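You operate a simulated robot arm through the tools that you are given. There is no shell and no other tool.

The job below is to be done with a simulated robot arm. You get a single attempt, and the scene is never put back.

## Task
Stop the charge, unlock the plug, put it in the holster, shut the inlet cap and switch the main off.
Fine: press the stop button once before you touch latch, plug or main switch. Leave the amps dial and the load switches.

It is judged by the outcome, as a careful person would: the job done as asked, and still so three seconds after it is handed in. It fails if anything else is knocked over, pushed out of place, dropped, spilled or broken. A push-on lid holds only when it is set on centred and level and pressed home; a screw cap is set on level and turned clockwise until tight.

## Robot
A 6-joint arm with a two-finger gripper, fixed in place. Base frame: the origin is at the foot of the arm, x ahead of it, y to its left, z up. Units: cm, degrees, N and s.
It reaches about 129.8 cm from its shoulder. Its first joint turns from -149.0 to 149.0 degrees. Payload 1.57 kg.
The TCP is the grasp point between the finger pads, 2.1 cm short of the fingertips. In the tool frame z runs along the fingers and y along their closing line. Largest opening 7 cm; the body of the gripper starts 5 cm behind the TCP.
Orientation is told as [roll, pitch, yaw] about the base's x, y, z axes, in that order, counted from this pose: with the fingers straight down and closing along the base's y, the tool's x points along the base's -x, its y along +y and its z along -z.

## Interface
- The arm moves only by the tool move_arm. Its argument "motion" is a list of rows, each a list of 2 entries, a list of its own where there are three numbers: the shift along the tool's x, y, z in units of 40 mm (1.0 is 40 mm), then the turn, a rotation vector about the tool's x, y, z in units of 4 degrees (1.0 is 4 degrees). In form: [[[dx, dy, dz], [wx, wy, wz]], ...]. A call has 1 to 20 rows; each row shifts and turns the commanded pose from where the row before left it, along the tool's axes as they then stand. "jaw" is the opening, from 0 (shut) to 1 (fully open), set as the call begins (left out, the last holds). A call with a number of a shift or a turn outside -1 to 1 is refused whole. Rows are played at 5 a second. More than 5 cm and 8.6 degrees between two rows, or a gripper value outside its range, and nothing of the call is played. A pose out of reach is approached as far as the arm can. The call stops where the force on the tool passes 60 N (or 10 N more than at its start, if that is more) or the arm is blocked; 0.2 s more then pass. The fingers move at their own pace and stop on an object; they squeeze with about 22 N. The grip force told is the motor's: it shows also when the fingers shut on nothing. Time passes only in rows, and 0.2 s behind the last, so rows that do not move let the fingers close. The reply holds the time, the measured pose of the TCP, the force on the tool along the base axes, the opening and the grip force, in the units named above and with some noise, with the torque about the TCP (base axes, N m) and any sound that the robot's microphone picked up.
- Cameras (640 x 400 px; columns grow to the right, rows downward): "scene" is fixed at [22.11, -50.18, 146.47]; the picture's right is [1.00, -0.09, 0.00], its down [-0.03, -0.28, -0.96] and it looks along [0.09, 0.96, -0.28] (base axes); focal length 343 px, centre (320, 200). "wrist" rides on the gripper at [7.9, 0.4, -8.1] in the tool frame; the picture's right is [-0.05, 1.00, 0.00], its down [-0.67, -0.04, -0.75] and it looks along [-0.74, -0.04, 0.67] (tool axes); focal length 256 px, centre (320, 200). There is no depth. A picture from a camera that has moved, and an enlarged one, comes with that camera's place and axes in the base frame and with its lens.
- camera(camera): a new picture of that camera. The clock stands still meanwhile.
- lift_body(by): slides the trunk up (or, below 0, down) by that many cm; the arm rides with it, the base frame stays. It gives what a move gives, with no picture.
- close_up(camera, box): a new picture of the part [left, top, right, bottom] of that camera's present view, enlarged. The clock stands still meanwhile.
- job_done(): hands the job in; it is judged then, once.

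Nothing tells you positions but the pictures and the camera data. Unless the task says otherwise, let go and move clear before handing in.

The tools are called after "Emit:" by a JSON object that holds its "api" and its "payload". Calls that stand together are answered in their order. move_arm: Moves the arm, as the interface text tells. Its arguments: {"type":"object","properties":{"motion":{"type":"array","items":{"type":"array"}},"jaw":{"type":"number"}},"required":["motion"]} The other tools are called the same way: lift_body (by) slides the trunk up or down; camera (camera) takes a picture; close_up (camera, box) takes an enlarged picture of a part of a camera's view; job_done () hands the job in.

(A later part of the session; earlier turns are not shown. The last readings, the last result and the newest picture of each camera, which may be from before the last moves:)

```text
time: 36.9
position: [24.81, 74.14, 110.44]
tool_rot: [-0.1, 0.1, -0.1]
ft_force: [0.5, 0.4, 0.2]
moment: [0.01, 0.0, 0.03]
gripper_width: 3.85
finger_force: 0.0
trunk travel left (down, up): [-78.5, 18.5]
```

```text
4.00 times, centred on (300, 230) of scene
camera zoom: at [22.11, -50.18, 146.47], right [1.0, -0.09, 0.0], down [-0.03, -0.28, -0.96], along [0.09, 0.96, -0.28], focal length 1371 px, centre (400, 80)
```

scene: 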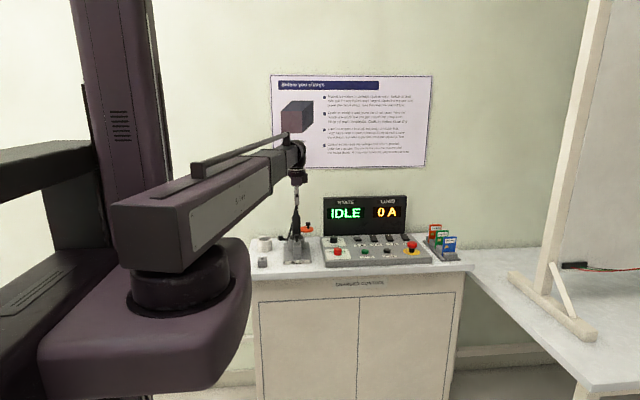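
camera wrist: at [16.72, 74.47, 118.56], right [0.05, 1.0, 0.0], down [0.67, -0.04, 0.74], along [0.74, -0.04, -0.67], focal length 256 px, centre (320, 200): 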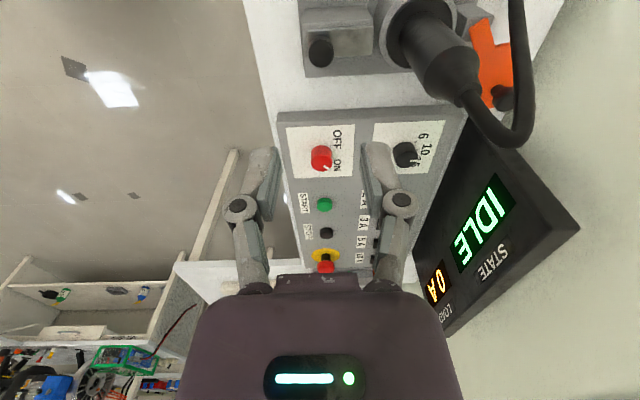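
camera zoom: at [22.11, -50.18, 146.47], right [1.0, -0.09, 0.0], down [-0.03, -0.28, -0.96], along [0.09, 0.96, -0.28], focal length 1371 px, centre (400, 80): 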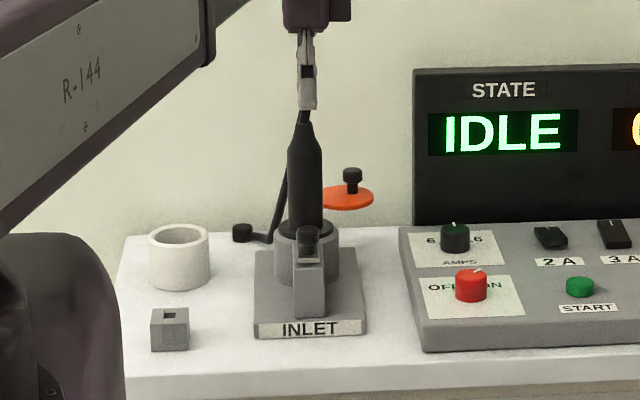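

The latch stayed open. I'll back off from the bench and turn the wrist so the gripper can point toward the plug with the camera on top.

Emit:
{"api": "move_arm", "payload": {"motion": [[[0, -0.9, 0], [0, 0, 0]], [[0, -0.9, 0], [0, 0, 0]], [[0, -0.9, 0], [0, 0, 0]], [[0, -0.9, 0], [0, 0, 0]], [[0, -0.9, 0], [0, 0, 0]]], "jaw": 1}}

Emit:
{"api": "move_arm", "payload": {"motion": [[[0, 0, 0], [0, 0, 1]], [[0, 0, 0], [0, 0, 1]], [[0, 0, 0], [0, 0, 1]], [[0, 0, 0], [0, 0, 1]], [[0, 0, 0], [0, 0, 1]], [[0, 0, 0], [0, 0, 1]], [[0, 0, 0], [0, 0, 1]], [[0, 0, 0], [0, 0, 1]], [[0, 0, 0], [0, 0, 1]], [[0, 0, 0], [0, 0, 1]], [[0, 0, 0], [0, 0, 1]], [[0, 0, 0], [0, 0, 1]], [[0, 0, 0], [0, 0, 1]], [[0, 0, 0], [0, 0, 1]], [[0, 0, 0], [0, 0, 1]], [[0, 0, 0], [0, 0, 1]], [[0, 0, 0], [0, 0, 1]], [[0, 0, 0], [0, 0, 1]], [[0, 0, 0], [0, 0, 1]], [[0, 0, 0], [0, 0, 1]]]}}

Emit:
{"api": "move_arm", "payload": {"motion": [[[0, 0, 0], [0, 0, 1]], [[0, 0, 0], [0, 0, 1]], [[0, 0, 0], [0, 0, 0.5]]]}}

Emit:
{"api": "move_arm", "payload": {"motion": [[[0, 0, 0], [0, 1, 0]], [[0, 0, 0], [0, 1, 0]], [[0, 0, 0], [0, 1, 0]], [[0, 0, 0], [0, 1, 0]]]}}

Emit:
{"api": "camera", "payload": {"camera": "scene"}}

```text
time: 38.1
position: [24.66, 56.01, 110.48]
tool_rot: [0.0, 0.1, 0.0]
ft_force: [0.5, 1.0, 1.2]
moment: [0.03, 0.02, 0.01]
gripper_width: 6.98
finger_force: 0.0
trunk travel left (down, up): [-78.5, 18.5]
```

```text
time: 42.3
position: [24.63, 56.09, 110.39]
tool_rot: [0.0, 0.0, -80.1]
ft_force: [0.1, 0.9, 0.0]
moment: [-0.01, 0.01, 0.03]
gripper_width: 6.98
finger_force: 0.0
trunk travel left (down, up): [-78.5, 18.5]
```

```text
time: 43.1
position: [24.62, 56.15, 110.46]
tool_rot: [0.0, 0.0, -90.1]
ft_force: [-0.5, -0.3, -0.1]
moment: [0.0, 0.0, -0.02]
gripper_width: 7.02
finger_force: 0.0
trunk travel left (down, up): [-78.5, 18.5]
```

```text
time: 44.1
position: [24.69, 56.03, 111.05]
tool_rot: [0.0, 16.1, -90.0]
ft_force: [0.2, 0.2, 0.4]
moment: [-0.02, 0.02, 0.02]
gripper_width: 6.98
finger_force: 0.1
out of reach, approached as far as the arm can: row 3
trunk travel left (down, up): [-78.5, 18.5]
```

```text
taken
```

scene: 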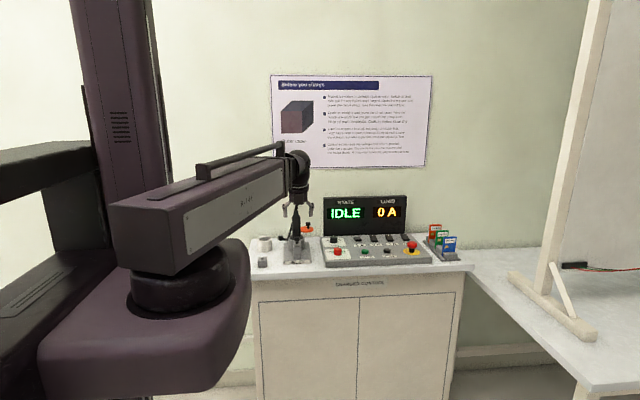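

The wrist pivots about 15 cm behind the TCP and orientation is followed well. I'll continue tilting to about 75°, which is nearly horizontal and pointing at the plug.

Emit:
{"api": "move_arm", "payload": {"motion": [[[0, 0, 0], [0, 1, 0]], [[0, 0, 0], [0, 1, 0]], [[0, 0, 0], [0, 1, 0]], [[0, 0, 0], [0, 1, 0]], [[0, 0, 0], [0, 1, 0]], [[0, 0, 0], [0, 1, 0]], [[0, 0, 0], [0, 1, 0]], [[0, 0, 0], [0, 1, 0]], [[0, 0, 0], [0, 1, 0]], [[0, 0, 0], [0, 1, 0]], [[0, 0, 0], [0, 1, 0]], [[0, 0, 0], [0, 1, 0]], [[0, 0, 0], [0, 1, 0]], [[0, 0, 0], [0, 1, 0]], [[0, 0, 0], [0, 0.75, 0]]]}}

Emit:
{"api": "camera", "payload": {"camera": "scene"}}

Emit:
{"api": "camera", "payload": {"camera": "wrist"}}

```text
time: 47.3
position: [27.24, 61.34, 124.19]
tool_rot: [0.2, 75.0, -89.8]
ft_force: [-0.1, -0.3, -0.4]
moment: [0.01, 0.02, 0.0]
gripper_width: 7.0
finger_force: 0.1
out of reach, approached as far as the arm can: row 1, 2, 3, 4, 5, 6, 7, 8, 9, 10, 11, 12, 13, 14, 15
trunk travel left (down, up): [-78.5, 18.5]
```

```text
taken
```

scene: 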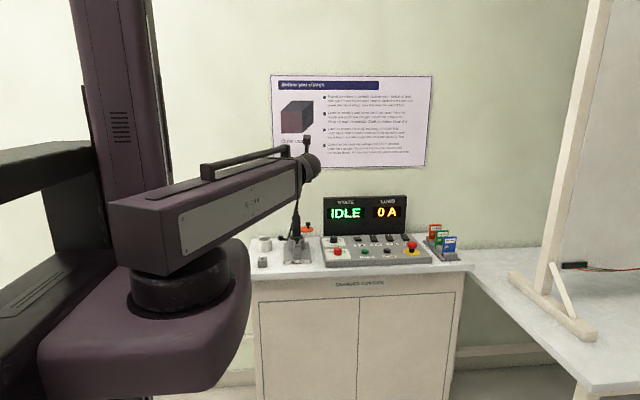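

```text
taken
camera wrist: at [27.64, 55.57, 134.02], right [1.0, -0.01, -0.05], down [-0.04, -0.89, -0.45], along [-0.04, 0.45, -0.89], focal length 256 px, centre (320, 200)
```

wrist: 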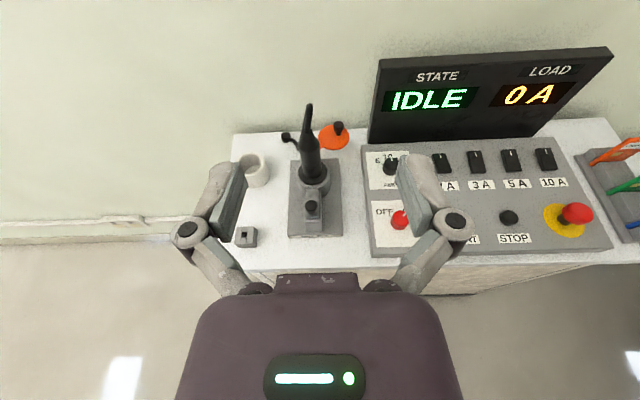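

The gripper now points at the bench with the camera above it. I'll measure the plug and holster from this view.

Emit:
{"api": "close_up", "payload": {"camera": "wrist", "box": [230, 90, 390, 190]}}

Emit:
{"api": "close_up", "payload": {"camera": "wrist", "box": [220, 150, 380, 250]}}

```text
4.00 times, centred on (310, 140) of wrist
camera zoom: at [27.64, 55.57, 134.02], right [1.0, -0.01, -0.05], down [-0.04, -0.89, -0.45], along [-0.04, 0.45, -0.89], focal length 1024 px, centre (360, 440)
```

zoom: 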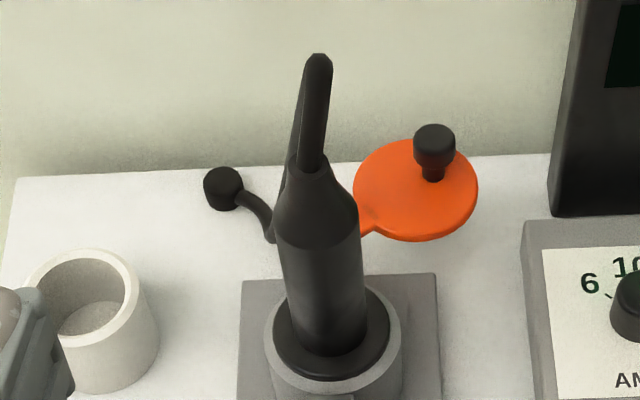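

```text
4.00 times, centred on (300, 200) of wrist
camera zoom: at [27.64, 55.57, 134.02], right [1.0, -0.01, -0.05], down [-0.04, -0.89, -0.45], along [-0.04, 0.45, -0.89], focal length 1024 px, centre (400, 200)
```

zoom: 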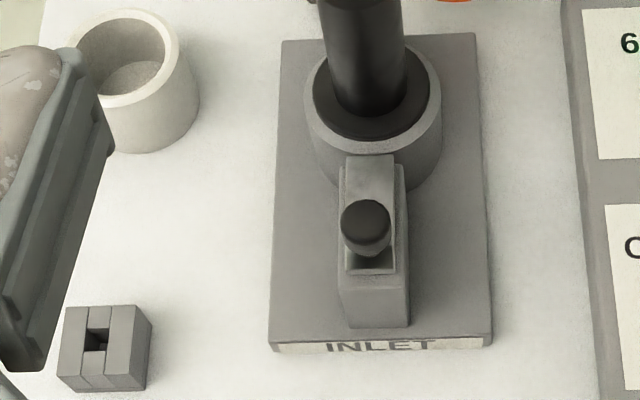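

The plug axis is at about (24.6, 84.1), with a graspable body from z 91 to 100. I'll lower the trunk to grasp height, staying back from the bench.

Emit:
{"api": "lift_body", "payload": {"by": -26}}

Emit:
{"api": "camera", "payload": {"camera": "scene"}}

Emit:
{"api": "camera", "payload": {"camera": "wrist"}}

```text
time: 50.0
position: [27.31, 61.39, 98.21]
tool_rot: [0.0, 75.0, -90.1]
ft_force: [1.1, 1.0, -0.5]
moment: [0.0, -0.02, 0.01]
gripper_width: 7.0
finger_force: 0.0
trunk travel left (down, up): [-52.5, 44.5]
```

```text
taken
```

scene: 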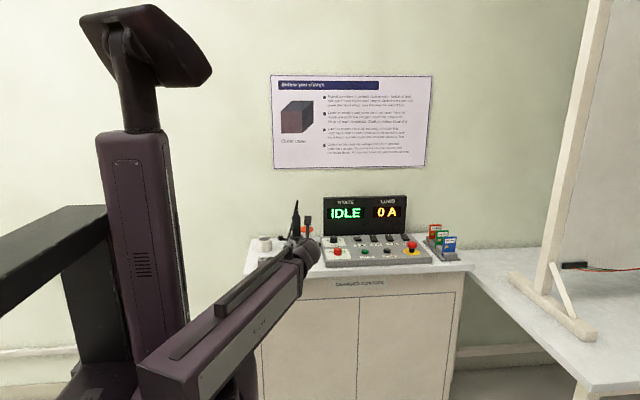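

```text
taken
camera wrist: at [27.63, 55.58, 108.01], right [1.0, -0.01, -0.05], down [-0.04, -0.89, -0.45], along [-0.04, 0.45, -0.89], focal length 256 px, centre (320, 200)
```

wrist: 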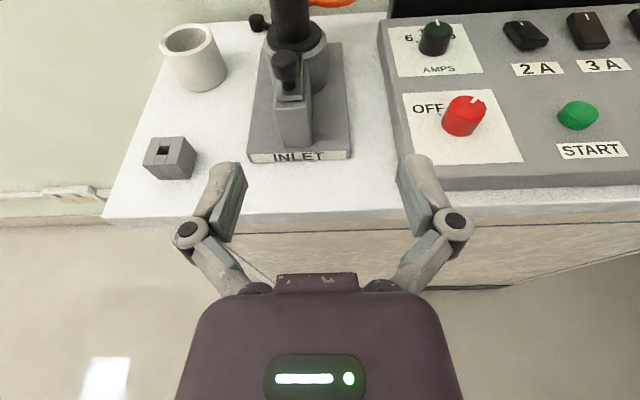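

Clear view: the latch is open, and the main knob still points to ON. I'll align with the plug and advance part way.

Emit:
{"api": "move_arm", "payload": {"motion": [[[0, -0.34, 0], [0, 0, 0]], [[0, -0.34, 0], [0, 0, 0]], [[0.2265, 0, 0.845], [0, 0, 0]], [[0.2265, 0, 0.845], [0, 0, 0]], [[0.2265, 0, 0.845], [0, 0, 0]], [[0, 0, 0], [0, 0, 0]]]}}

Emit:
{"api": "camera", "payload": {"camera": "wrist"}}

Emit:
{"api": "close_up", "payload": {"camera": "scene", "box": [240, 180, 360, 280]}}

```text
time: 51.4
position: [25.14, 72.86, 98.14]
tool_rot: [0.1, 74.9, -89.9]
ft_force: [-0.2, 1.0, 0.1]
moment: [-0.01, -0.02, 0.02]
gripper_width: 6.99
finger_force: 0.1
out of reach, approached as far as the arm can: row 1, 2
trunk travel left (down, up): [-52.5, 44.5]
```

```text
taken
camera wrist: at [25.45, 67.21, 107.98], right [1.0, -0.01, -0.05], down [-0.04, -0.89, -0.45], along [-0.04, 0.45, -0.89], focal length 256 px, centre (320, 200)
```

wrist: 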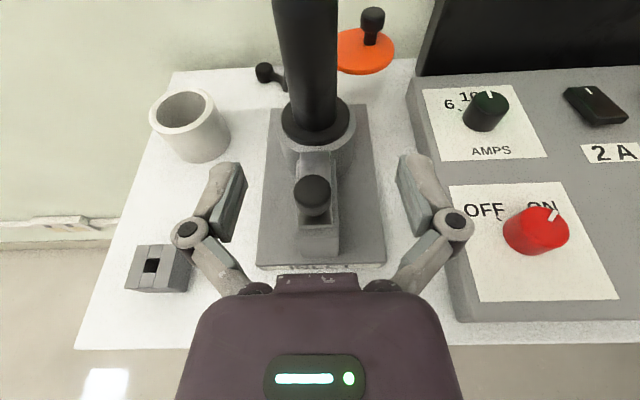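

```text
4.00 times, centred on (300, 230) of scene
camera zoom: at [22.11, -50.18, 146.47], right [1.0, -0.09, 0.0], down [-0.03, -0.28, -0.96], along [0.09, 0.96, -0.28], focal length 1371 px, centre (400, 80)
```

zoom: 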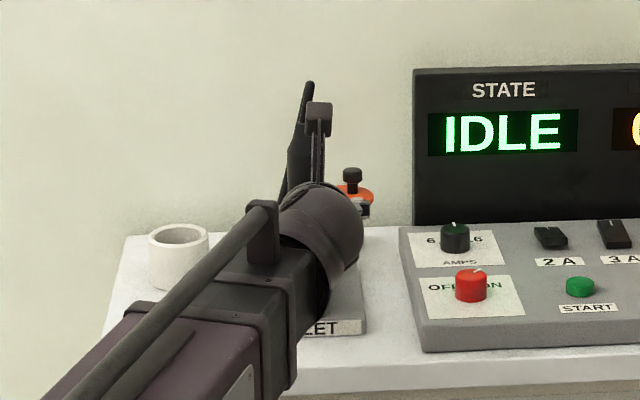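

I'm lined up to within half a centimetre. I'll correct x and advance further toward the plug.

Emit:
{"api": "move_arm", "payload": {"motion": [[[0, -0.13, 0], [0, 0, 0]], [[0.155, 0, 0.58], [0, 0, 0]], [[0.155, 0, 0.58], [0, 0, 0]], [[0.155, 0, 0.58], [0, 0, 0]], [[0, 0, 0], [0, 0, 0]]]}}

Emit:
{"api": "camera", "payload": {"camera": "wrist"}}

Emit:
{"api": "close_up", "payload": {"camera": "scene", "box": [240, 180, 360, 280]}}

```text
time: 52.5
position: [24.5, 80.15, 98.27]
tool_rot: [0.0, 74.9, -90.1]
ft_force: [0.3, -0.4, 0.1]
moment: [0.0, 0.02, 0.03]
gripper_width: 7.01
finger_force: 0.1
trunk travel left (down, up): [-52.5, 44.5]
```

```text
taken
camera wrist: at [24.87, 74.42, 107.98], right [1.0, -0.01, -0.05], down [-0.04, -0.89, -0.45], along [-0.04, 0.45, -0.89], focal length 256 px, centre (320, 200)
```

wrist: 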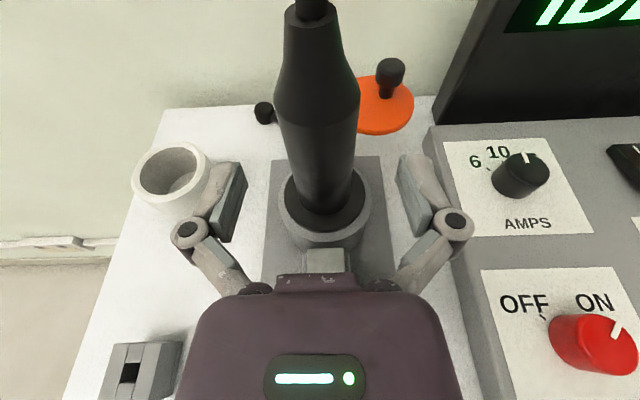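

```text
4.00 times, centred on (300, 230) of scene
camera zoom: at [22.11, -50.18, 146.47], right [1.0, -0.09, 0.0], down [-0.03, -0.28, -0.96], along [0.09, 0.96, -0.28], focal length 1371 px, centre (400, 80)
```

zoom: 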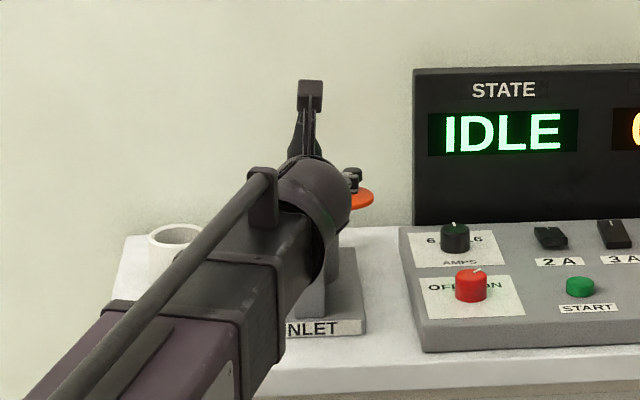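

The plug sits centred between the open fingers. I'll advance the last 3.8 cm and then close on it.

Emit:
{"api": "move_arm", "payload": {"motion": [[[0.083, 0, 0.309], [0, 0, 0]], [[0.083, 0, 0.309], [0, 0, 0]], [[0.083, 0, 0.309], [0, 0, 0]], [[0, 0, 0], [0, 0, 0]]]}}

Emit:
{"api": "camera", "payload": {"camera": "wrist"}}

Emit:
{"api": "close_up", "payload": {"camera": "scene", "box": [240, 180, 360, 280]}}

```text
time: 53.5
position: [24.43, 83.93, 98.15]
tool_rot: [0.0, 74.9, -89.9]
ft_force: [-0.2, 0.2, 0.1]
moment: [0.01, -0.01, 0.0]
gripper_width: 7.02
finger_force: 0.1
trunk travel left (down, up): [-52.5, 44.5]
```

```text
taken
camera wrist: at [24.88, 78.18, 107.98], right [1.0, -0.01, -0.05], down [-0.04, -0.89, -0.45], along [-0.04, 0.45, -0.89], focal length 256 px, centre (320, 200)
```

wrist: 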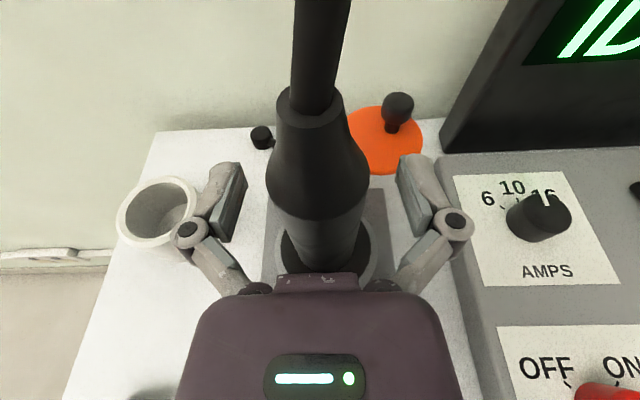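

```text
4.00 times, centred on (300, 230) of scene
camera zoom: at [22.11, -50.18, 146.47], right [1.0, -0.09, 0.0], down [-0.03, -0.28, -0.96], along [0.09, 0.96, -0.28], focal length 1371 px, centre (400, 80)
```

zoom: 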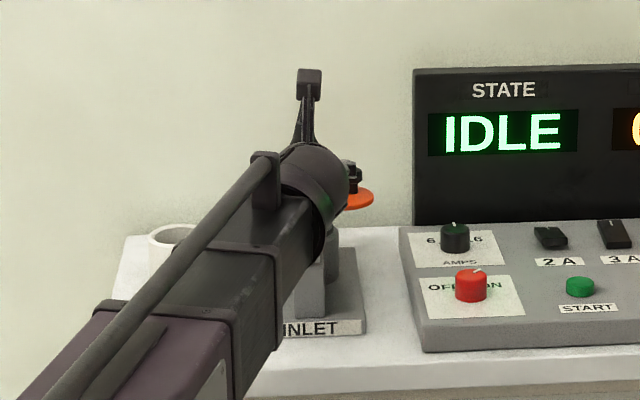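

The pads are on either side of the plug's cylindrical body. Closing now.

Emit:
{"api": "move_arm", "payload": {"motion": [[[0, 0, 0], [0, 0, 0]], [[0, 0, 0], [0, 0, 0]], [[0, 0, 0], [0, 0, 0]], [[0, 0, 0], [0, 0, 0]]], "jaw": 0}}

Emit:
{"api": "camera", "payload": {"camera": "wrist"}}

```text
time: 54.5
position: [24.43, 83.85, 98.16]
tool_rot: [-0.1, 75.0, -90.0]
ft_force: [0.2, -1.9, 2.1]
moment: [-0.03, 0.02, 0.01]
gripper_width: 3.41
finger_force: 22.0
trunk travel left (down, up): [-52.5, 44.5]
```

```text
taken
camera wrist: at [24.87, 78.13, 108.02], right [1.0, -0.01, -0.05], down [-0.04, -0.89, -0.45], along [-0.04, 0.45, -0.89], focal length 256 px, centre (320, 200)
```

wrist: 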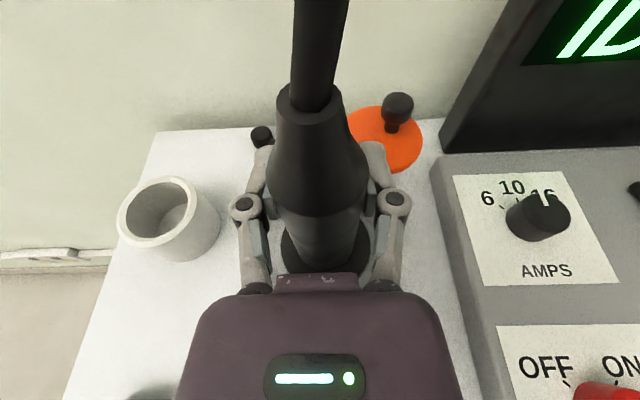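

The plug is gripped at 3.4 cm width. I'll lift a little to test that it comes free.

Emit:
{"api": "lift_body", "payload": {"by": 1.5}}

Emit:
{"api": "camera", "payload": {"camera": "wrist"}}

Emit:
{"api": "close_up", "payload": {"camera": "scene", "box": [240, 180, 360, 280]}}

```text
time: 55.2
position: [24.56, 84.02, 99.7]
tool_rot: [0.0, 74.8, -90.1]
ft_force: [0.5, 0.2, -3.0]
moment: [0.0, -0.02, -0.04]
gripper_width: 3.39
finger_force: 21.5
trunk travel left (down, up): [-54.0, 43.0]
```

```text
taken
camera wrist: at [24.87, 78.21, 109.46], right [1.0, -0.01, -0.05], down [-0.04, -0.89, -0.45], along [-0.04, 0.45, -0.89], focal length 256 px, centre (320, 200)
```

wrist: 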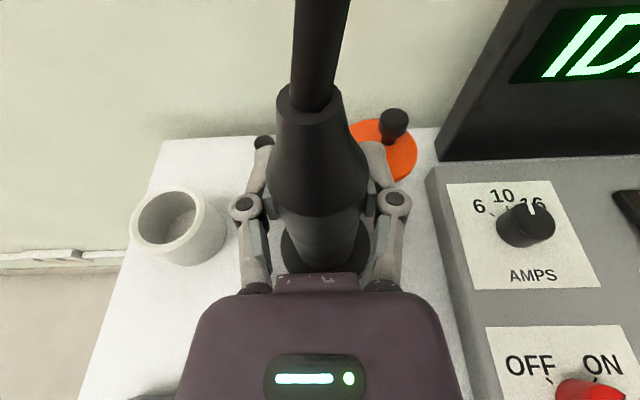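

```text
4.00 times, centred on (300, 230) of scene
camera zoom: at [22.11, -50.18, 146.47], right [1.0, -0.09, 0.0], down [-0.03, -0.28, -0.96], along [0.09, 0.96, -0.28], focal length 1371 px, centre (400, 80)
```

zoom: 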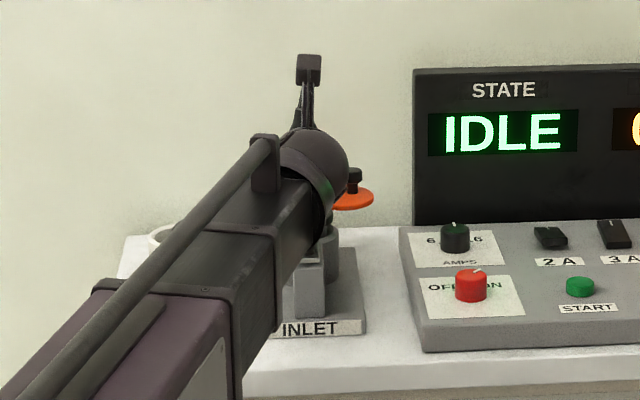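

The plug lifts freely with about 3 N of weight. I'll raise it well clear of the inlet and look at its nose.

Emit:
{"api": "lift_body", "payload": {"by": 9}}

Emit:
{"api": "camera", "payload": {"camera": "wrist"}}

Emit:
{"api": "close_up", "payload": {"camera": "scene", "box": [230, 150, 360, 280]}}

```text
time: 56.4
position: [24.55, 84.05, 108.63]
tool_rot: [-0.1, 74.8, -90.0]
ft_force: [-0.1, -0.7, -2.3]
moment: [0.03, -0.03, -0.01]
gripper_width: 3.38
finger_force: 22.1
trunk travel left (down, up): [-63.0, 34.0]
```

```text
taken
camera wrist: at [24.87, 78.21, 118.45], right [1.0, -0.01, -0.05], down [-0.04, -0.89, -0.45], along [-0.04, 0.45, -0.89], focal length 256 px, centre (320, 200)
```

wrist: 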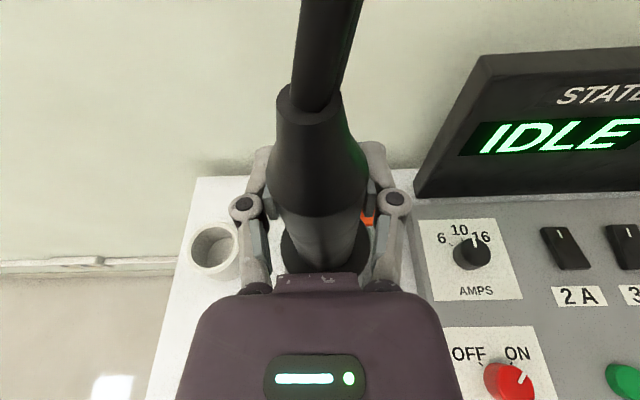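

```text
3.08 times, centred on (295, 215) of scene
camera zoom: at [22.11, -50.18, 146.47], right [1.0, -0.09, 0.0], down [-0.03, -0.28, -0.96], along [0.09, 0.96, -0.28], focal length 1055 px, centre (397, 154)
```

zoom: 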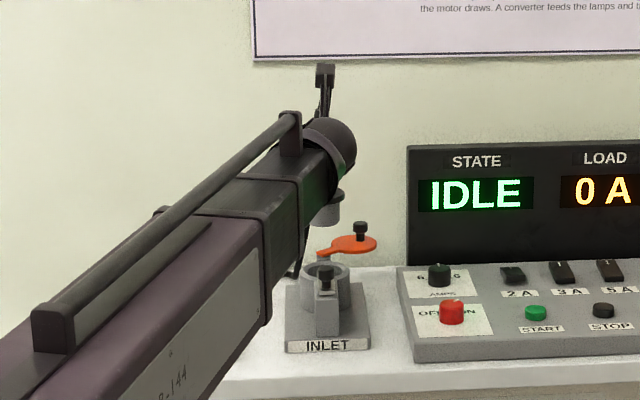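

The plug is out, with a short grey nose under its black flange. I'll measure the white holster cup more exactly before moving over it.

Emit:
{"api": "close_up", "payload": {"camera": "wrist", "box": [170, 200, 290, 300]}}

Emit:
{"api": "close_up", "payload": {"camera": "scene", "box": [245, 225, 285, 275]}}

```text
4.00 times, centred on (230, 250) of wrist
camera zoom: at [24.87, 78.21, 118.45], right [1.0, -0.01, -0.05], down [-0.04, -0.89, -0.45], along [-0.04, 0.45, -0.89], focal length 1024 px, centre (680, 0)
```

zoom: 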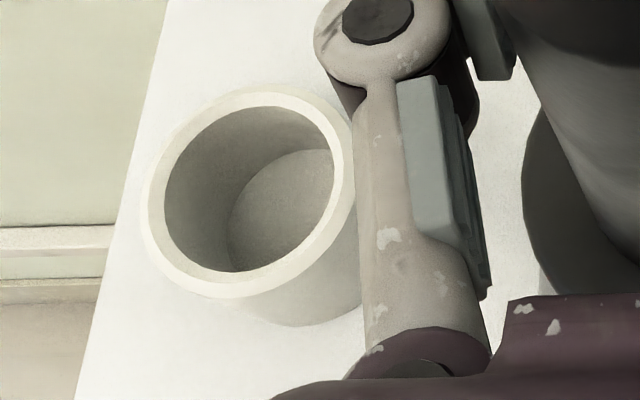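

```text
8.00 times, centred on (265, 250) of scene
camera zoom: at [22.11, -50.18, 146.47], right [1.0, -0.09, 0.0], down [-0.03, -0.28, -0.96], along [0.09, 0.96, -0.28], focal length 2742 px, centre (760, -200)
```

zoom: 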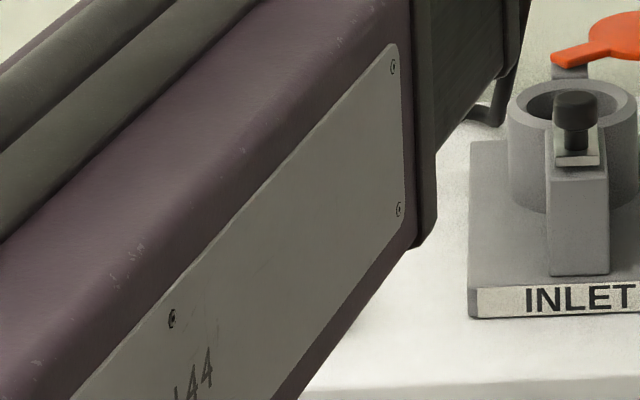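

Emit:
{"api": "close_up", "payload": {"camera": "wrist", "box": [240, 180, 400, 280]}}

Emit:
{"api": "close_up", "payload": {"camera": "wrist", "box": [240, 60, 400, 160]}}

```text
4.00 times, centred on (320, 230) of wrist
camera zoom: at [24.87, 78.21, 118.45], right [1.0, -0.01, -0.05], down [-0.04, -0.89, -0.45], along [-0.04, 0.45, -0.89], focal length 1024 px, centre (320, 80)
```

zoom: 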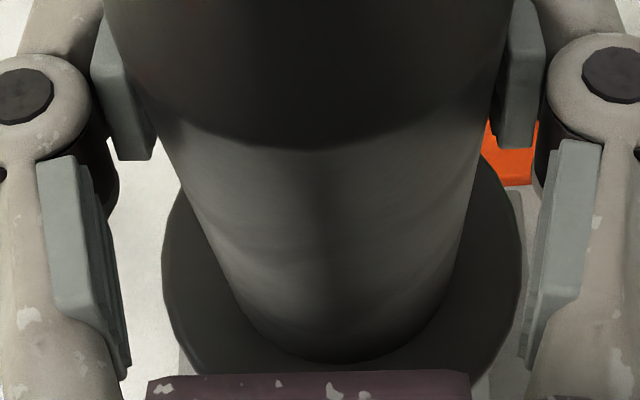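

```text
4.00 times, centred on (320, 110) of wrist
camera zoom: at [24.87, 78.21, 118.45], right [1.0, -0.01, -0.05], down [-0.04, -0.89, -0.45], along [-0.04, 0.45, -0.89], focal length 1024 px, centre (320, 560)
```

zoom: 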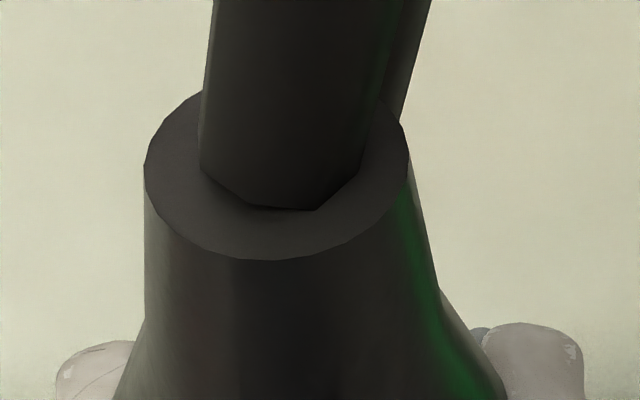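

By my measurements the plug axis is 0.75 cm nearer the robot than the TCP. The holster rim centre is at about (11.1, 87.0, 89.7), so I'll carry the plug above it.

Emit:
{"api": "move_arm", "payload": {"motion": [[[0.0342, -0.48, 0.1277], [0, 0, 0]], [[0.0342, -0.48, 0.1277], [0, 0, 0]], [[0.0342, -0.48, 0.1277], [0, 0, 0]], [[0.0342, -0.48, 0.1277], [0, 0, 0]], [[0.0342, -0.48, 0.1277], [0, 0, 0]], [[0.0342, -0.48, 0.1277], [0, 0, 0]], [[0.0342, -0.48, 0.1277], [0, 0, 0]], [[0, 0, 0], [0, 0, 0]]]}}

Emit:
{"api": "camera", "payload": {"camera": "wrist"}}

Emit:
{"api": "camera", "payload": {"camera": "scene"}}

Emit:
{"api": "close_up", "payload": {"camera": "scene", "box": [230, 150, 360, 280]}}

```text
time: 58.2
position: [11.01, 87.74, 108.62]
tool_rot: [0.1, 74.9, -89.9]
ft_force: [-0.9, 0.9, -2.6]
moment: [0.02, 0.02, -0.06]
gripper_width: 3.4
finger_force: 21.8
trunk travel left (down, up): [-63.0, 34.0]
```

```text
taken
camera wrist: at [11.4, 81.91, 118.47], right [1.0, -0.01, -0.05], down [-0.04, -0.89, -0.45], along [-0.04, 0.45, -0.89], focal length 256 px, centre (320, 200)
```

wrist: 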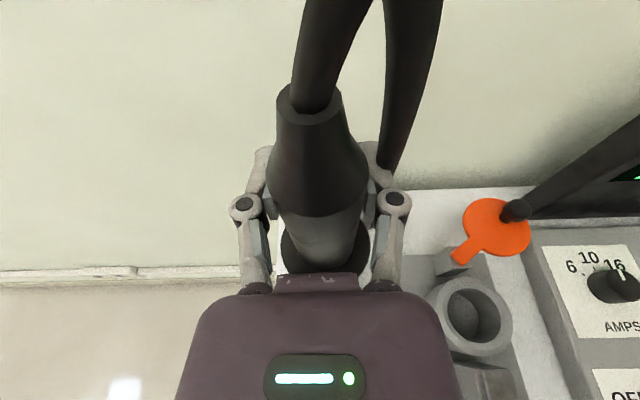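

```text
taken
```

scene: 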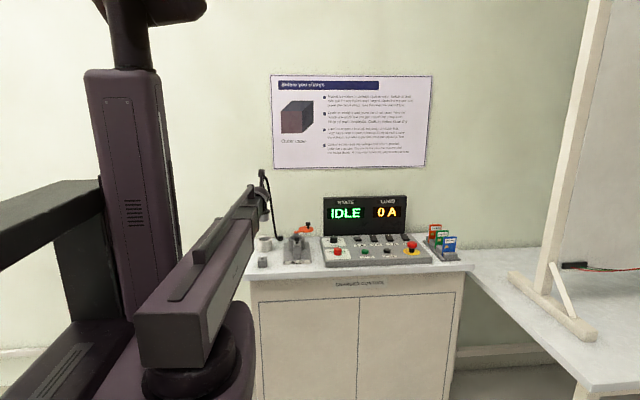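

```text
3.08 times, centred on (295, 215) of scene
camera zoom: at [22.11, -50.18, 146.47], right [1.0, -0.09, 0.0], down [-0.03, -0.28, -0.96], along [0.09, 0.96, -0.28], focal length 1055 px, centre (397, 154)
```

zoom: 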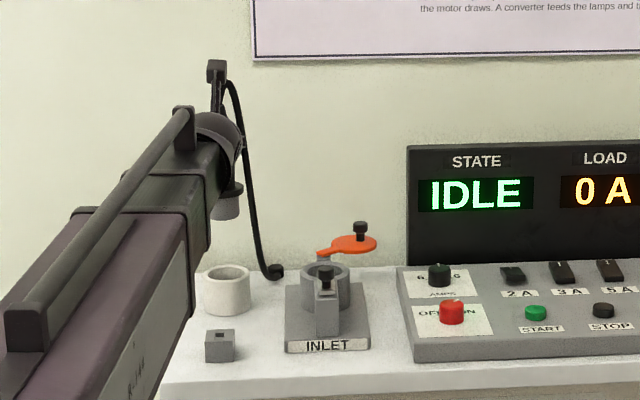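

Emit:
{"api": "close_up", "payload": {"camera": "scene", "box": [250, 200, 320, 270]}}

```text
5.71 times, centred on (285, 235) of scene
camera zoom: at [22.11, -50.18, 146.47], right [1.0, -0.09, 0.0], down [-0.03, -0.28, -0.96], along [0.09, 0.96, -0.28], focal length 1959 px, centre (520, 0)
```

zoom: 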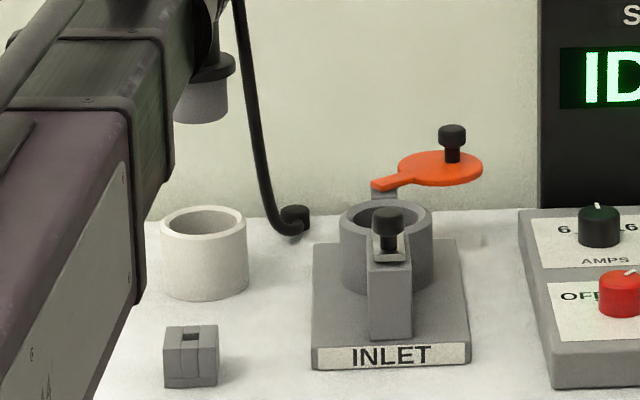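

In x the plug and cup line up to well under a millimetre in the scene view. I'll lower until the nose is just above the rim and check again.

Emit:
{"api": "lift_body", "payload": {"by": -7}}

Emit:
{"api": "close_up", "payload": {"camera": "scene", "box": [250, 200, 320, 270]}}

Emit:
{"api": "camera", "payload": {"camera": "wrist"}}

Emit:
{"api": "close_up", "payload": {"camera": "wrist", "box": [240, 180, 400, 280]}}

```text
time: 59.3
position: [11.0, 87.66, 101.54]
tool_rot: [0.0, 74.9, -90.0]
ft_force: [-0.6, 0.3, -2.7]
moment: [0.04, 0.0, 0.04]
gripper_width: 3.43
finger_force: 22.1
trunk travel left (down, up): [-56.0, 41.0]
```

```text
5.71 times, centred on (285, 235) of scene
camera zoom: at [22.11, -50.18, 146.47], right [1.0, -0.09, 0.0], down [-0.03, -0.28, -0.96], along [0.09, 0.96, -0.28], focal length 1959 px, centre (520, 0)
```

zoom: 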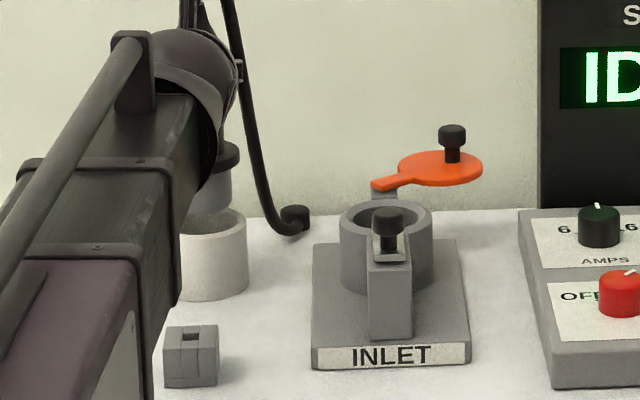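

```text
taken
camera wrist: at [11.44, 81.89, 111.48], right [1.0, -0.01, -0.05], down [-0.04, -0.89, -0.45], along [-0.04, 0.45, -0.89], focal length 256 px, centre (320, 200)
```

wrist: 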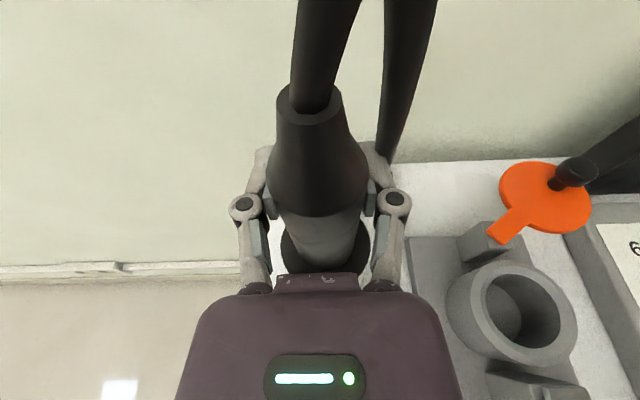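

```text
4.00 times, centred on (320, 230) of wrist
camera zoom: at [11.44, 81.89, 111.48], right [1.0, -0.01, -0.05], down [-0.04, -0.89, -0.45], along [-0.04, 0.45, -0.89], focal length 1024 px, centre (320, 80)
```

zoom: 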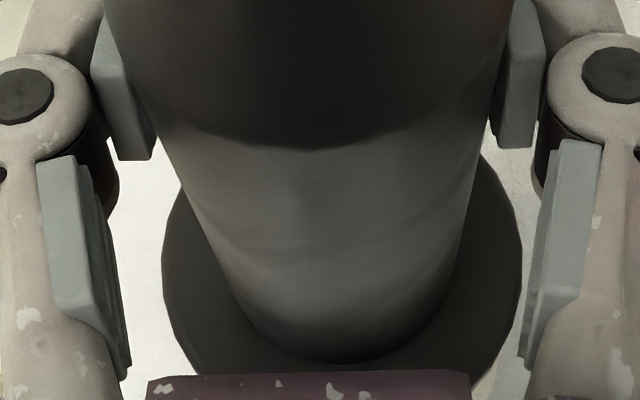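

Still aligned. I'll lower in small steps, watching for any contact force that would mean the nose is touching the rim.

Emit:
{"api": "lift_body", "payload": {"by": -1.0}}

Emit:
{"api": "lift_body", "payload": {"by": -0.6}}

```text
time: 59.9
position: [11.06, 87.55, 100.65]
tool_rot: [0.0, 74.8, -90.0]
ft_force: [-1.2, 0.0, -3.5]
moment: [0.0, -0.01, 0.0]
gripper_width: 3.44
finger_force: 22.2
trunk travel left (down, up): [-55.0, 42.0]
```

```text
time: 60.4
position: [11.1, 87.72, 100.08]
tool_rot: [0.1, 74.8, -90.0]
ft_force: [-0.1, 0.0, -2.8]
moment: [0.01, -0.05, 0.0]
gripper_width: 3.38
finger_force: 22.0
trunk travel left (down, up): [-54.4, 42.6]
```

Emit:
{"api": "lift_body", "payload": {"by": -0.7}}

Emit:
{"api": "close_up", "payload": {"camera": "scene", "box": [250, 200, 320, 270]}}

```text
time: 61.0
position: [11.04, 87.73, 99.33]
tool_rot: [0.1, 74.9, -90.0]
ft_force: [-0.9, -0.3, -3.0]
moment: [0.02, 0.02, 0.0]
gripper_width: 3.39
finger_force: 22.2
trunk travel left (down, up): [-53.7, 43.3]
```

```text
5.71 times, centred on (285, 235) of scene
camera zoom: at [22.11, -50.18, 146.47], right [1.0, -0.09, 0.0], down [-0.03, -0.28, -0.96], along [0.09, 0.96, -0.28], focal length 1959 px, centre (520, 0)
```

zoom: 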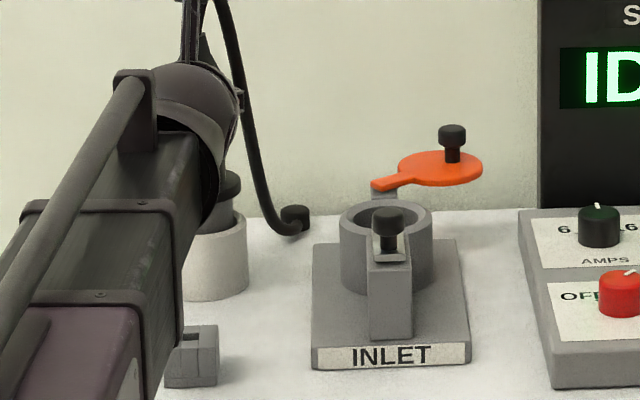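

No contact, and the nose appears to be entering the cup. I'll carry on down.

Emit:
{"api": "lift_body", "payload": {"by": -0.9}}

Emit:
{"api": "lift_body", "payload": {"by": -0.6}}

Emit:
{"api": "close_up", "payload": {"camera": "scene", "box": [250, 200, 320, 270]}}

```text
time: 61.6
position: [11.04, 87.61, 98.43]
tool_rot: [0.0, 75.0, -90.0]
ft_force: [0.4, -0.6, -3.2]
moment: [0.02, 0.04, 0.01]
gripper_width: 3.39
finger_force: 21.7
trunk travel left (down, up): [-52.8, 44.2]
```

```text
time: 62.1
position: [11.09, 87.66, 97.83]
tool_rot: [-0.1, 74.9, -90.1]
ft_force: [-0.2, 0.3, -3.1]
moment: [-0.01, -0.04, 0.02]
gripper_width: 3.4
finger_force: 22.6
trunk travel left (down, up): [-52.2, 44.8]
```

```text
5.71 times, centred on (285, 235) of scene
camera zoom: at [22.11, -50.18, 146.47], right [1.0, -0.09, 0.0], down [-0.03, -0.28, -0.96], along [0.09, 0.96, -0.28], focal length 1959 px, centre (520, 0)
```

zoom: 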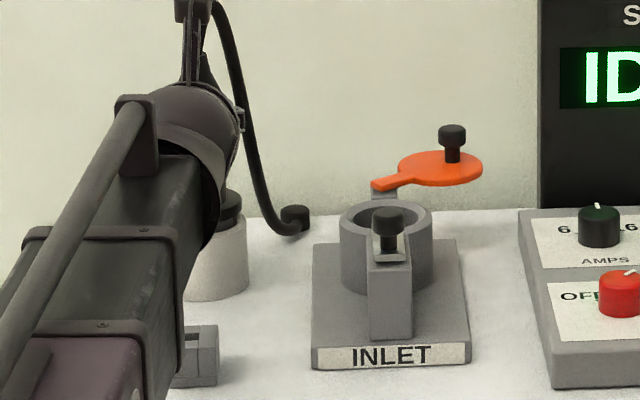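

Emit:
{"api": "lift_body", "payload": {"by": -0.4}}

Emit:
{"api": "lift_body", "payload": {"by": -0.3}}

```text
time: 62.7
position: [11.11, 87.72, 97.51]
tool_rot: [0.0, 74.9, -90.0]
ft_force: [0.3, 0.3, -2.9]
moment: [0.03, -0.04, 0.01]
gripper_width: 3.4
finger_force: 21.7
trunk travel left (down, up): [-51.8, 45.2]
```

```text
time: 63.2
position: [11.11, 87.63, 97.16]
tool_rot: [0.0, 74.9, -90.0]
ft_force: [0.2, 0.0, -2.6]
moment: [0.0, -0.04, 0.01]
gripper_width: 3.42
finger_force: 22.3
trunk travel left (down, up): [-51.5, 45.5]
```

Emit:
{"api": "lift_body", "payload": {"by": -0.3}}

Emit:
{"api": "lift_body", "payload": {"by": -0.3}}

Emit:
{"api": "close_up", "payload": {"camera": "scene", "box": [260, 220, 310, 270]}}

```text
time: 63.7
position: [11.05, 87.7, 96.82]
tool_rot: [0.0, 74.9, -90.0]
ft_force: [-0.4, -0.4, -2.3]
moment: [0.01, -0.01, 0.01]
gripper_width: 3.42
finger_force: 21.9
trunk travel left (down, up): [-51.2, 45.8]
```

```text
time: 64.2
position: [11.14, 87.85, 96.74]
tool_rot: [0.1, 75.1, -89.9]
ft_force: [0.6, 6.1, 15.0]
moment: [-0.22, 0.03, -0.02]
gripper_width: 3.4
finger_force: 21.8
trunk travel left (down, up): [-50.9, 46.1]
```

```text
8.00 times, centred on (285, 245) of scene
camera zoom: at [22.11, -50.18, 146.47], right [1.0, -0.09, 0.0], down [-0.03, -0.28, -0.96], along [0.09, 0.96, -0.28], focal length 2742 px, centre (600, -160)
```

zoom: 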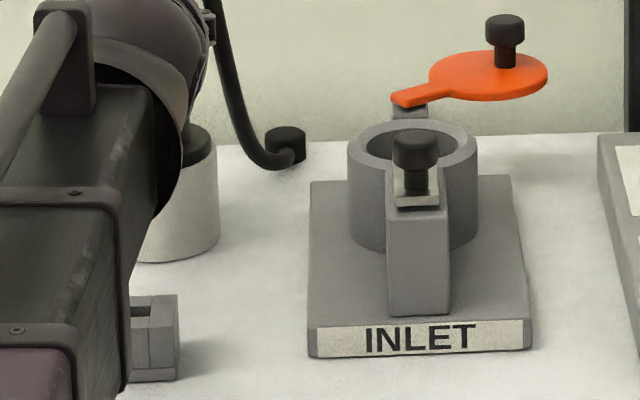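

Contact came at TCP z 96.7, exactly where the flange should rest on the holster rim. I'll ease off slightly, then open the fingers.

Emit:
{"api": "lift_body", "payload": {"by": 0.15}}

Emit:
{"api": "move_arm", "payload": {"motion": [[[0, 0, 0], [0, 0, 0]], [[0, 0, 0], [0, 0, 0]], [[0, 0, 0], [0, 0, 0]], [[0, 0, 0], [0, 0, 0]]], "jaw": 0.75}}

Emit:
{"api": "camera", "payload": {"camera": "wrist"}}

Emit:
{"api": "close_up", "payload": {"camera": "wrist", "box": [240, 180, 400, 280]}}

```text
time: 64.7
position: [11.03, 87.7, 96.7]
tool_rot: [0.2, 74.9, -89.9]
ft_force: [0.5, 2.4, 3.9]
moment: [0.23, -0.01, -0.02]
gripper_width: 3.39
finger_force: 22.1
trunk travel left (down, up): [-51.1, 45.9]
```

```text
time: 65.7
position: [11.16, 87.62, 96.73]
tool_rot: [-0.1, 74.9, -89.9]
ft_force: [-0.3, 0.1, 0.3]
moment: [0.01, 0.02, -0.03]
gripper_width: 5.23
finger_force: 0.0
trunk travel left (down, up): [-51.1, 45.9]
```

```text
taken
camera wrist: at [11.43, 81.88, 106.54], right [1.0, -0.01, -0.05], down [-0.04, -0.89, -0.45], along [-0.04, 0.45, -0.89], focal length 256 px, centre (320, 200)
```

wrist: 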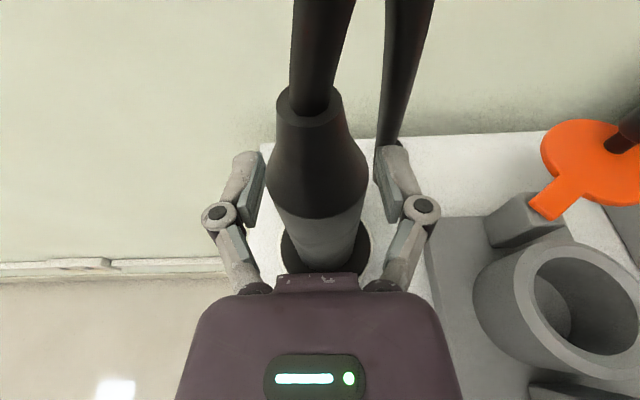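

```text
4.00 times, centred on (320, 230) of wrist
camera zoom: at [11.43, 81.88, 106.54], right [1.0, -0.01, -0.05], down [-0.04, -0.89, -0.45], along [-0.04, 0.45, -0.89], focal length 1024 px, centre (320, 80)
```

zoom: 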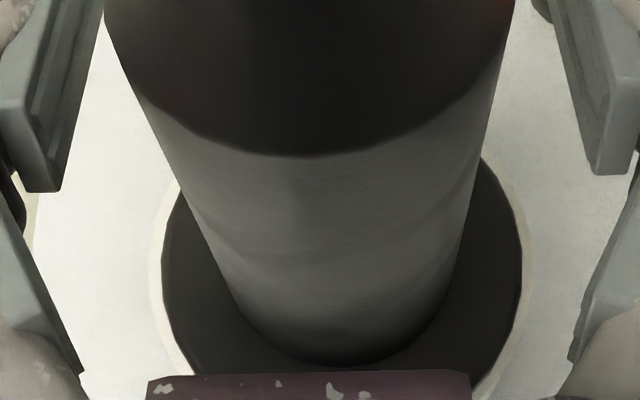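

The plug stands upright in the holster with its flange sitting evenly on the rim. I'll open fully and back straight out.

Emit:
{"api": "move_arm", "payload": {"motion": [[[0, 0, 0], [0, 0, 0]], [[-0.129, 0, -0.483], [0, 0, 0]], [[-0.129, 0, -0.483], [0, 0, 0]], [[-0.233, 0, -0.869], [0, 0, 0]], [[-0.233, 0, -0.869], [0, 0, 0]], [[-0.233, 0, -0.869], [0, 0, 0]], [[-0.233, 0, -0.869], [0, 0, 0]]], "jaw": 1}}

Emit:
{"api": "camera", "payload": {"camera": "wrist"}}

Emit:
{"api": "camera", "payload": {"camera": "scene"}}

```text
time: 67.3
position: [11.06, 69.1, 96.78]
tool_rot: [0.0, 74.9, -89.9]
ft_force: [0.5, 0.5, 0.4]
moment: [-0.05, 0.01, 0.01]
gripper_width: 7.01
finger_force: 0.0
trunk travel left (down, up): [-51.1, 45.9]
```

```text
taken
camera wrist: at [11.41, 63.29, 106.56], right [1.0, -0.01, -0.05], down [-0.04, -0.89, -0.45], along [-0.04, 0.45, -0.89], focal length 256 px, centre (320, 200)
```

wrist: 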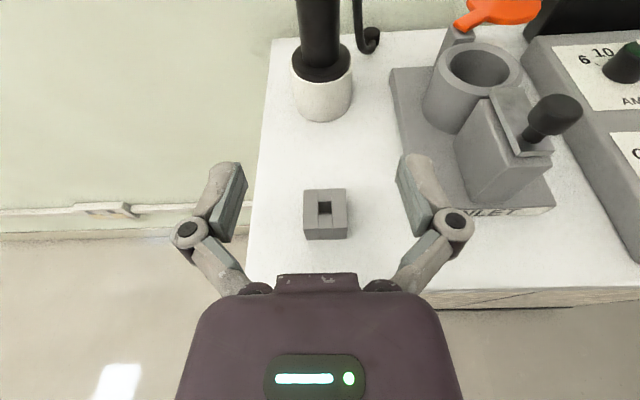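

```text
taken
```

scene: 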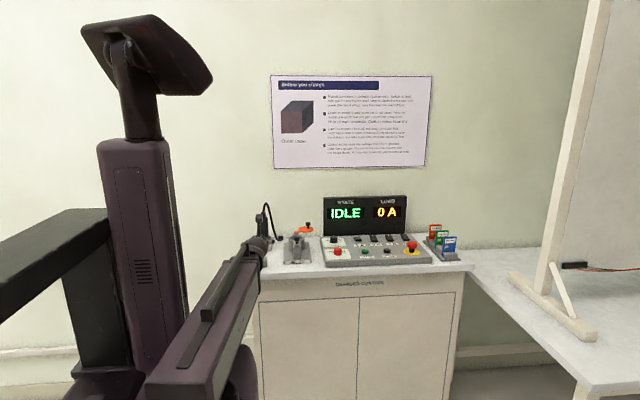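

The plug is standing safely in the holster. Next I'll raise up and move over in front of the inlet to study the cap's pivot.

Emit:
{"api": "lift_body", "payload": {"by": 12}}

Emit:
{"api": "move_arm", "payload": {"motion": [[[0, 0.9, 0], [0, 0, 0]], [[0, 0.9, 0], [0, 0, 0]], [[0, 0.9, 0], [0, 0, 0]], [[0, 0.9, 0], [0, 0, 0]], [[0.2, 0, 0.74], [0, 0, 0]], [[0.2, 0, 0.74], [0, 0, 0]], [[0, 0, 0], [0, 0, 0]]]}}

Emit:
{"api": "camera", "payload": {"camera": "wrist"}}

Emit:
{"api": "close_up", "payload": {"camera": "wrist", "box": [270, 60, 430, 160]}}

Emit:
{"api": "close_up", "payload": {"camera": "scene", "box": [250, 200, 330, 270]}}

```text
time: 68.8
position: [11.03, 69.13, 108.77]
tool_rot: [0.0, 74.9, -90.0]
ft_force: [0.8, 0.3, 0.1]
moment: [-0.02, 0.0, 0.02]
gripper_width: 6.99
finger_force: 0.1
trunk travel left (down, up): [-63.1, 33.9]
```

```text
time: 70.4
position: [25.48, 75.29, 108.77]
tool_rot: [0.0, 75.0, -90.0]
ft_force: [0.5, 0.7, 0.4]
moment: [0.0, 0.02, 0.0]
gripper_width: 7.0
finger_force: 0.2
trunk travel left (down, up): [-63.1, 33.9]
```

```text
taken
camera wrist: at [25.85, 69.4, 118.57], right [1.0, -0.01, -0.05], down [-0.04, -0.89, -0.45], along [-0.04, 0.45, -0.89], focal length 256 px, centre (320, 200)
```

wrist: 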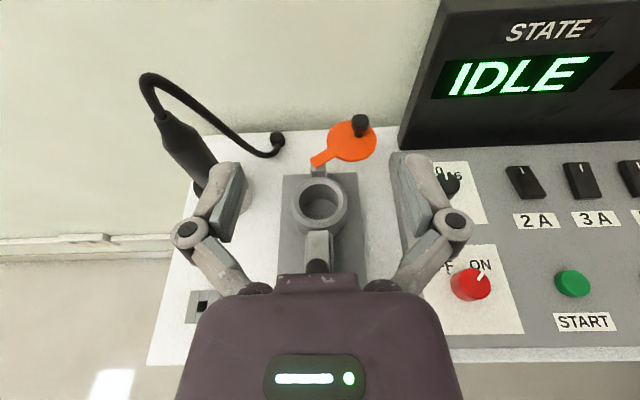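

```text
4.00 times, centred on (350, 110) of wrist
camera zoom: at [25.85, 69.4, 118.57], right [1.0, -0.01, -0.05], down [-0.04, -0.89, -0.45], along [-0.04, 0.45, -0.89], focal length 1024 px, centre (200, 560)
```

zoom: 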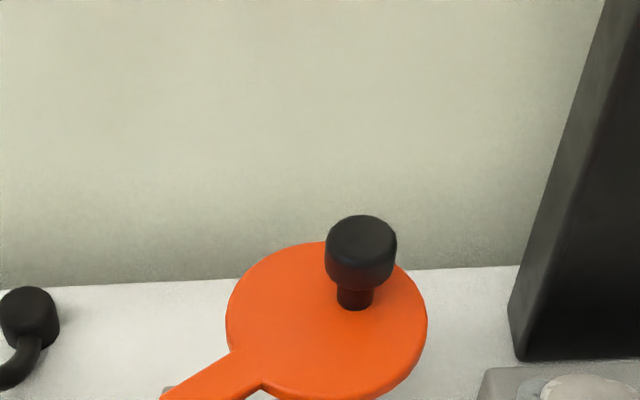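

```text
5.71 times, centred on (290, 235) of scene
camera zoom: at [22.11, -50.18, 146.47], right [1.0, -0.09, 0.0], down [-0.03, -0.28, -0.96], along [0.09, 0.96, -0.28], focal length 1959 px, centre (491, 0)
```

zoom: 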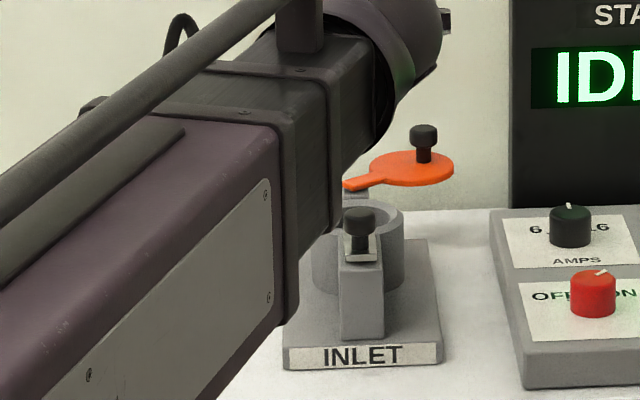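

The cap is an orange disc on an arm that swivels about a vertical pin at about (24.4, 88.6), with its knob at about (30.0, 92.0). I'll change the tool tilt to 45° so I can grip that knob from above and in front.

Emit:
{"api": "lift_body", "payload": {"by": 10}}

Emit:
{"api": "move_arm", "payload": {"motion": [[[0, 0, 0], [0, -1, 0]], [[0, 0, 0], [0, -1, 0]], [[0, 0, 0], [0, -1, 0]], [[0, 0, 0], [0, -1, 0]], [[0, 0, 0], [0, -1, 0]], [[0, 0, 0], [0, -1, 0]], [[0, 0, 0], [0, -1, 0]], [[0, 0, 0], [0, -0.5, 0]]]}}

Emit:
{"api": "camera", "payload": {"camera": "wrist"}}

Emit:
{"api": "camera", "payload": {"camera": "scene"}}

```text
time: 71.8
position: [25.51, 75.22, 118.83]
tool_rot: [-0.1, 75.1, -89.9]
ft_force: [-0.3, -1.1, 0.7]
moment: [-0.01, 0.0, -0.02]
gripper_width: 7.0
finger_force: 0.0
trunk travel left (down, up): [-73.1, 23.9]
```

```text
time: 73.6
position: [25.53, 75.31, 110.34]
tool_rot: [0.0, 45.0, -90.0]
ft_force: [0.9, -0.3, -0.3]
moment: [0.03, 0.02, 0.0]
gripper_width: 6.99
finger_force: 0.0
out of reach, approached as far as the arm can: row 1, 2, 3, 4, 5, 6, 7, 8
trunk travel left (down, up): [-73.1, 23.9]
```

```text
taken
camera wrist: at [25.84, 75.09, 121.81], right [1.0, -0.04, -0.04], down [-0.04, -1.0, 0.06], along [-0.04, -0.05, -1.0], focal length 256 px, centre (320, 200)
```

wrist: 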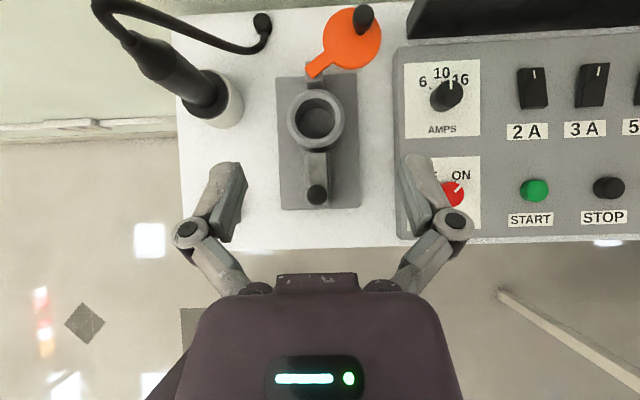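

```text
taken
```

scene: 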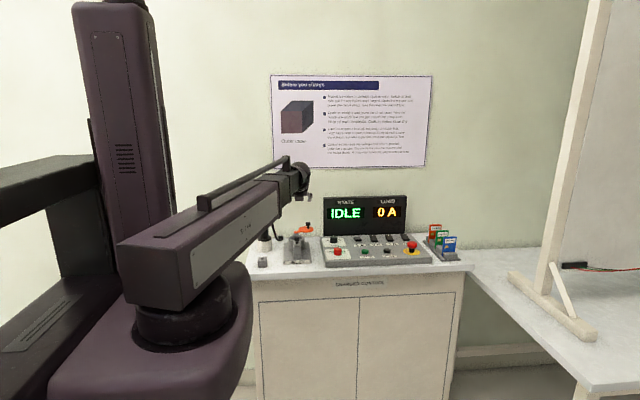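

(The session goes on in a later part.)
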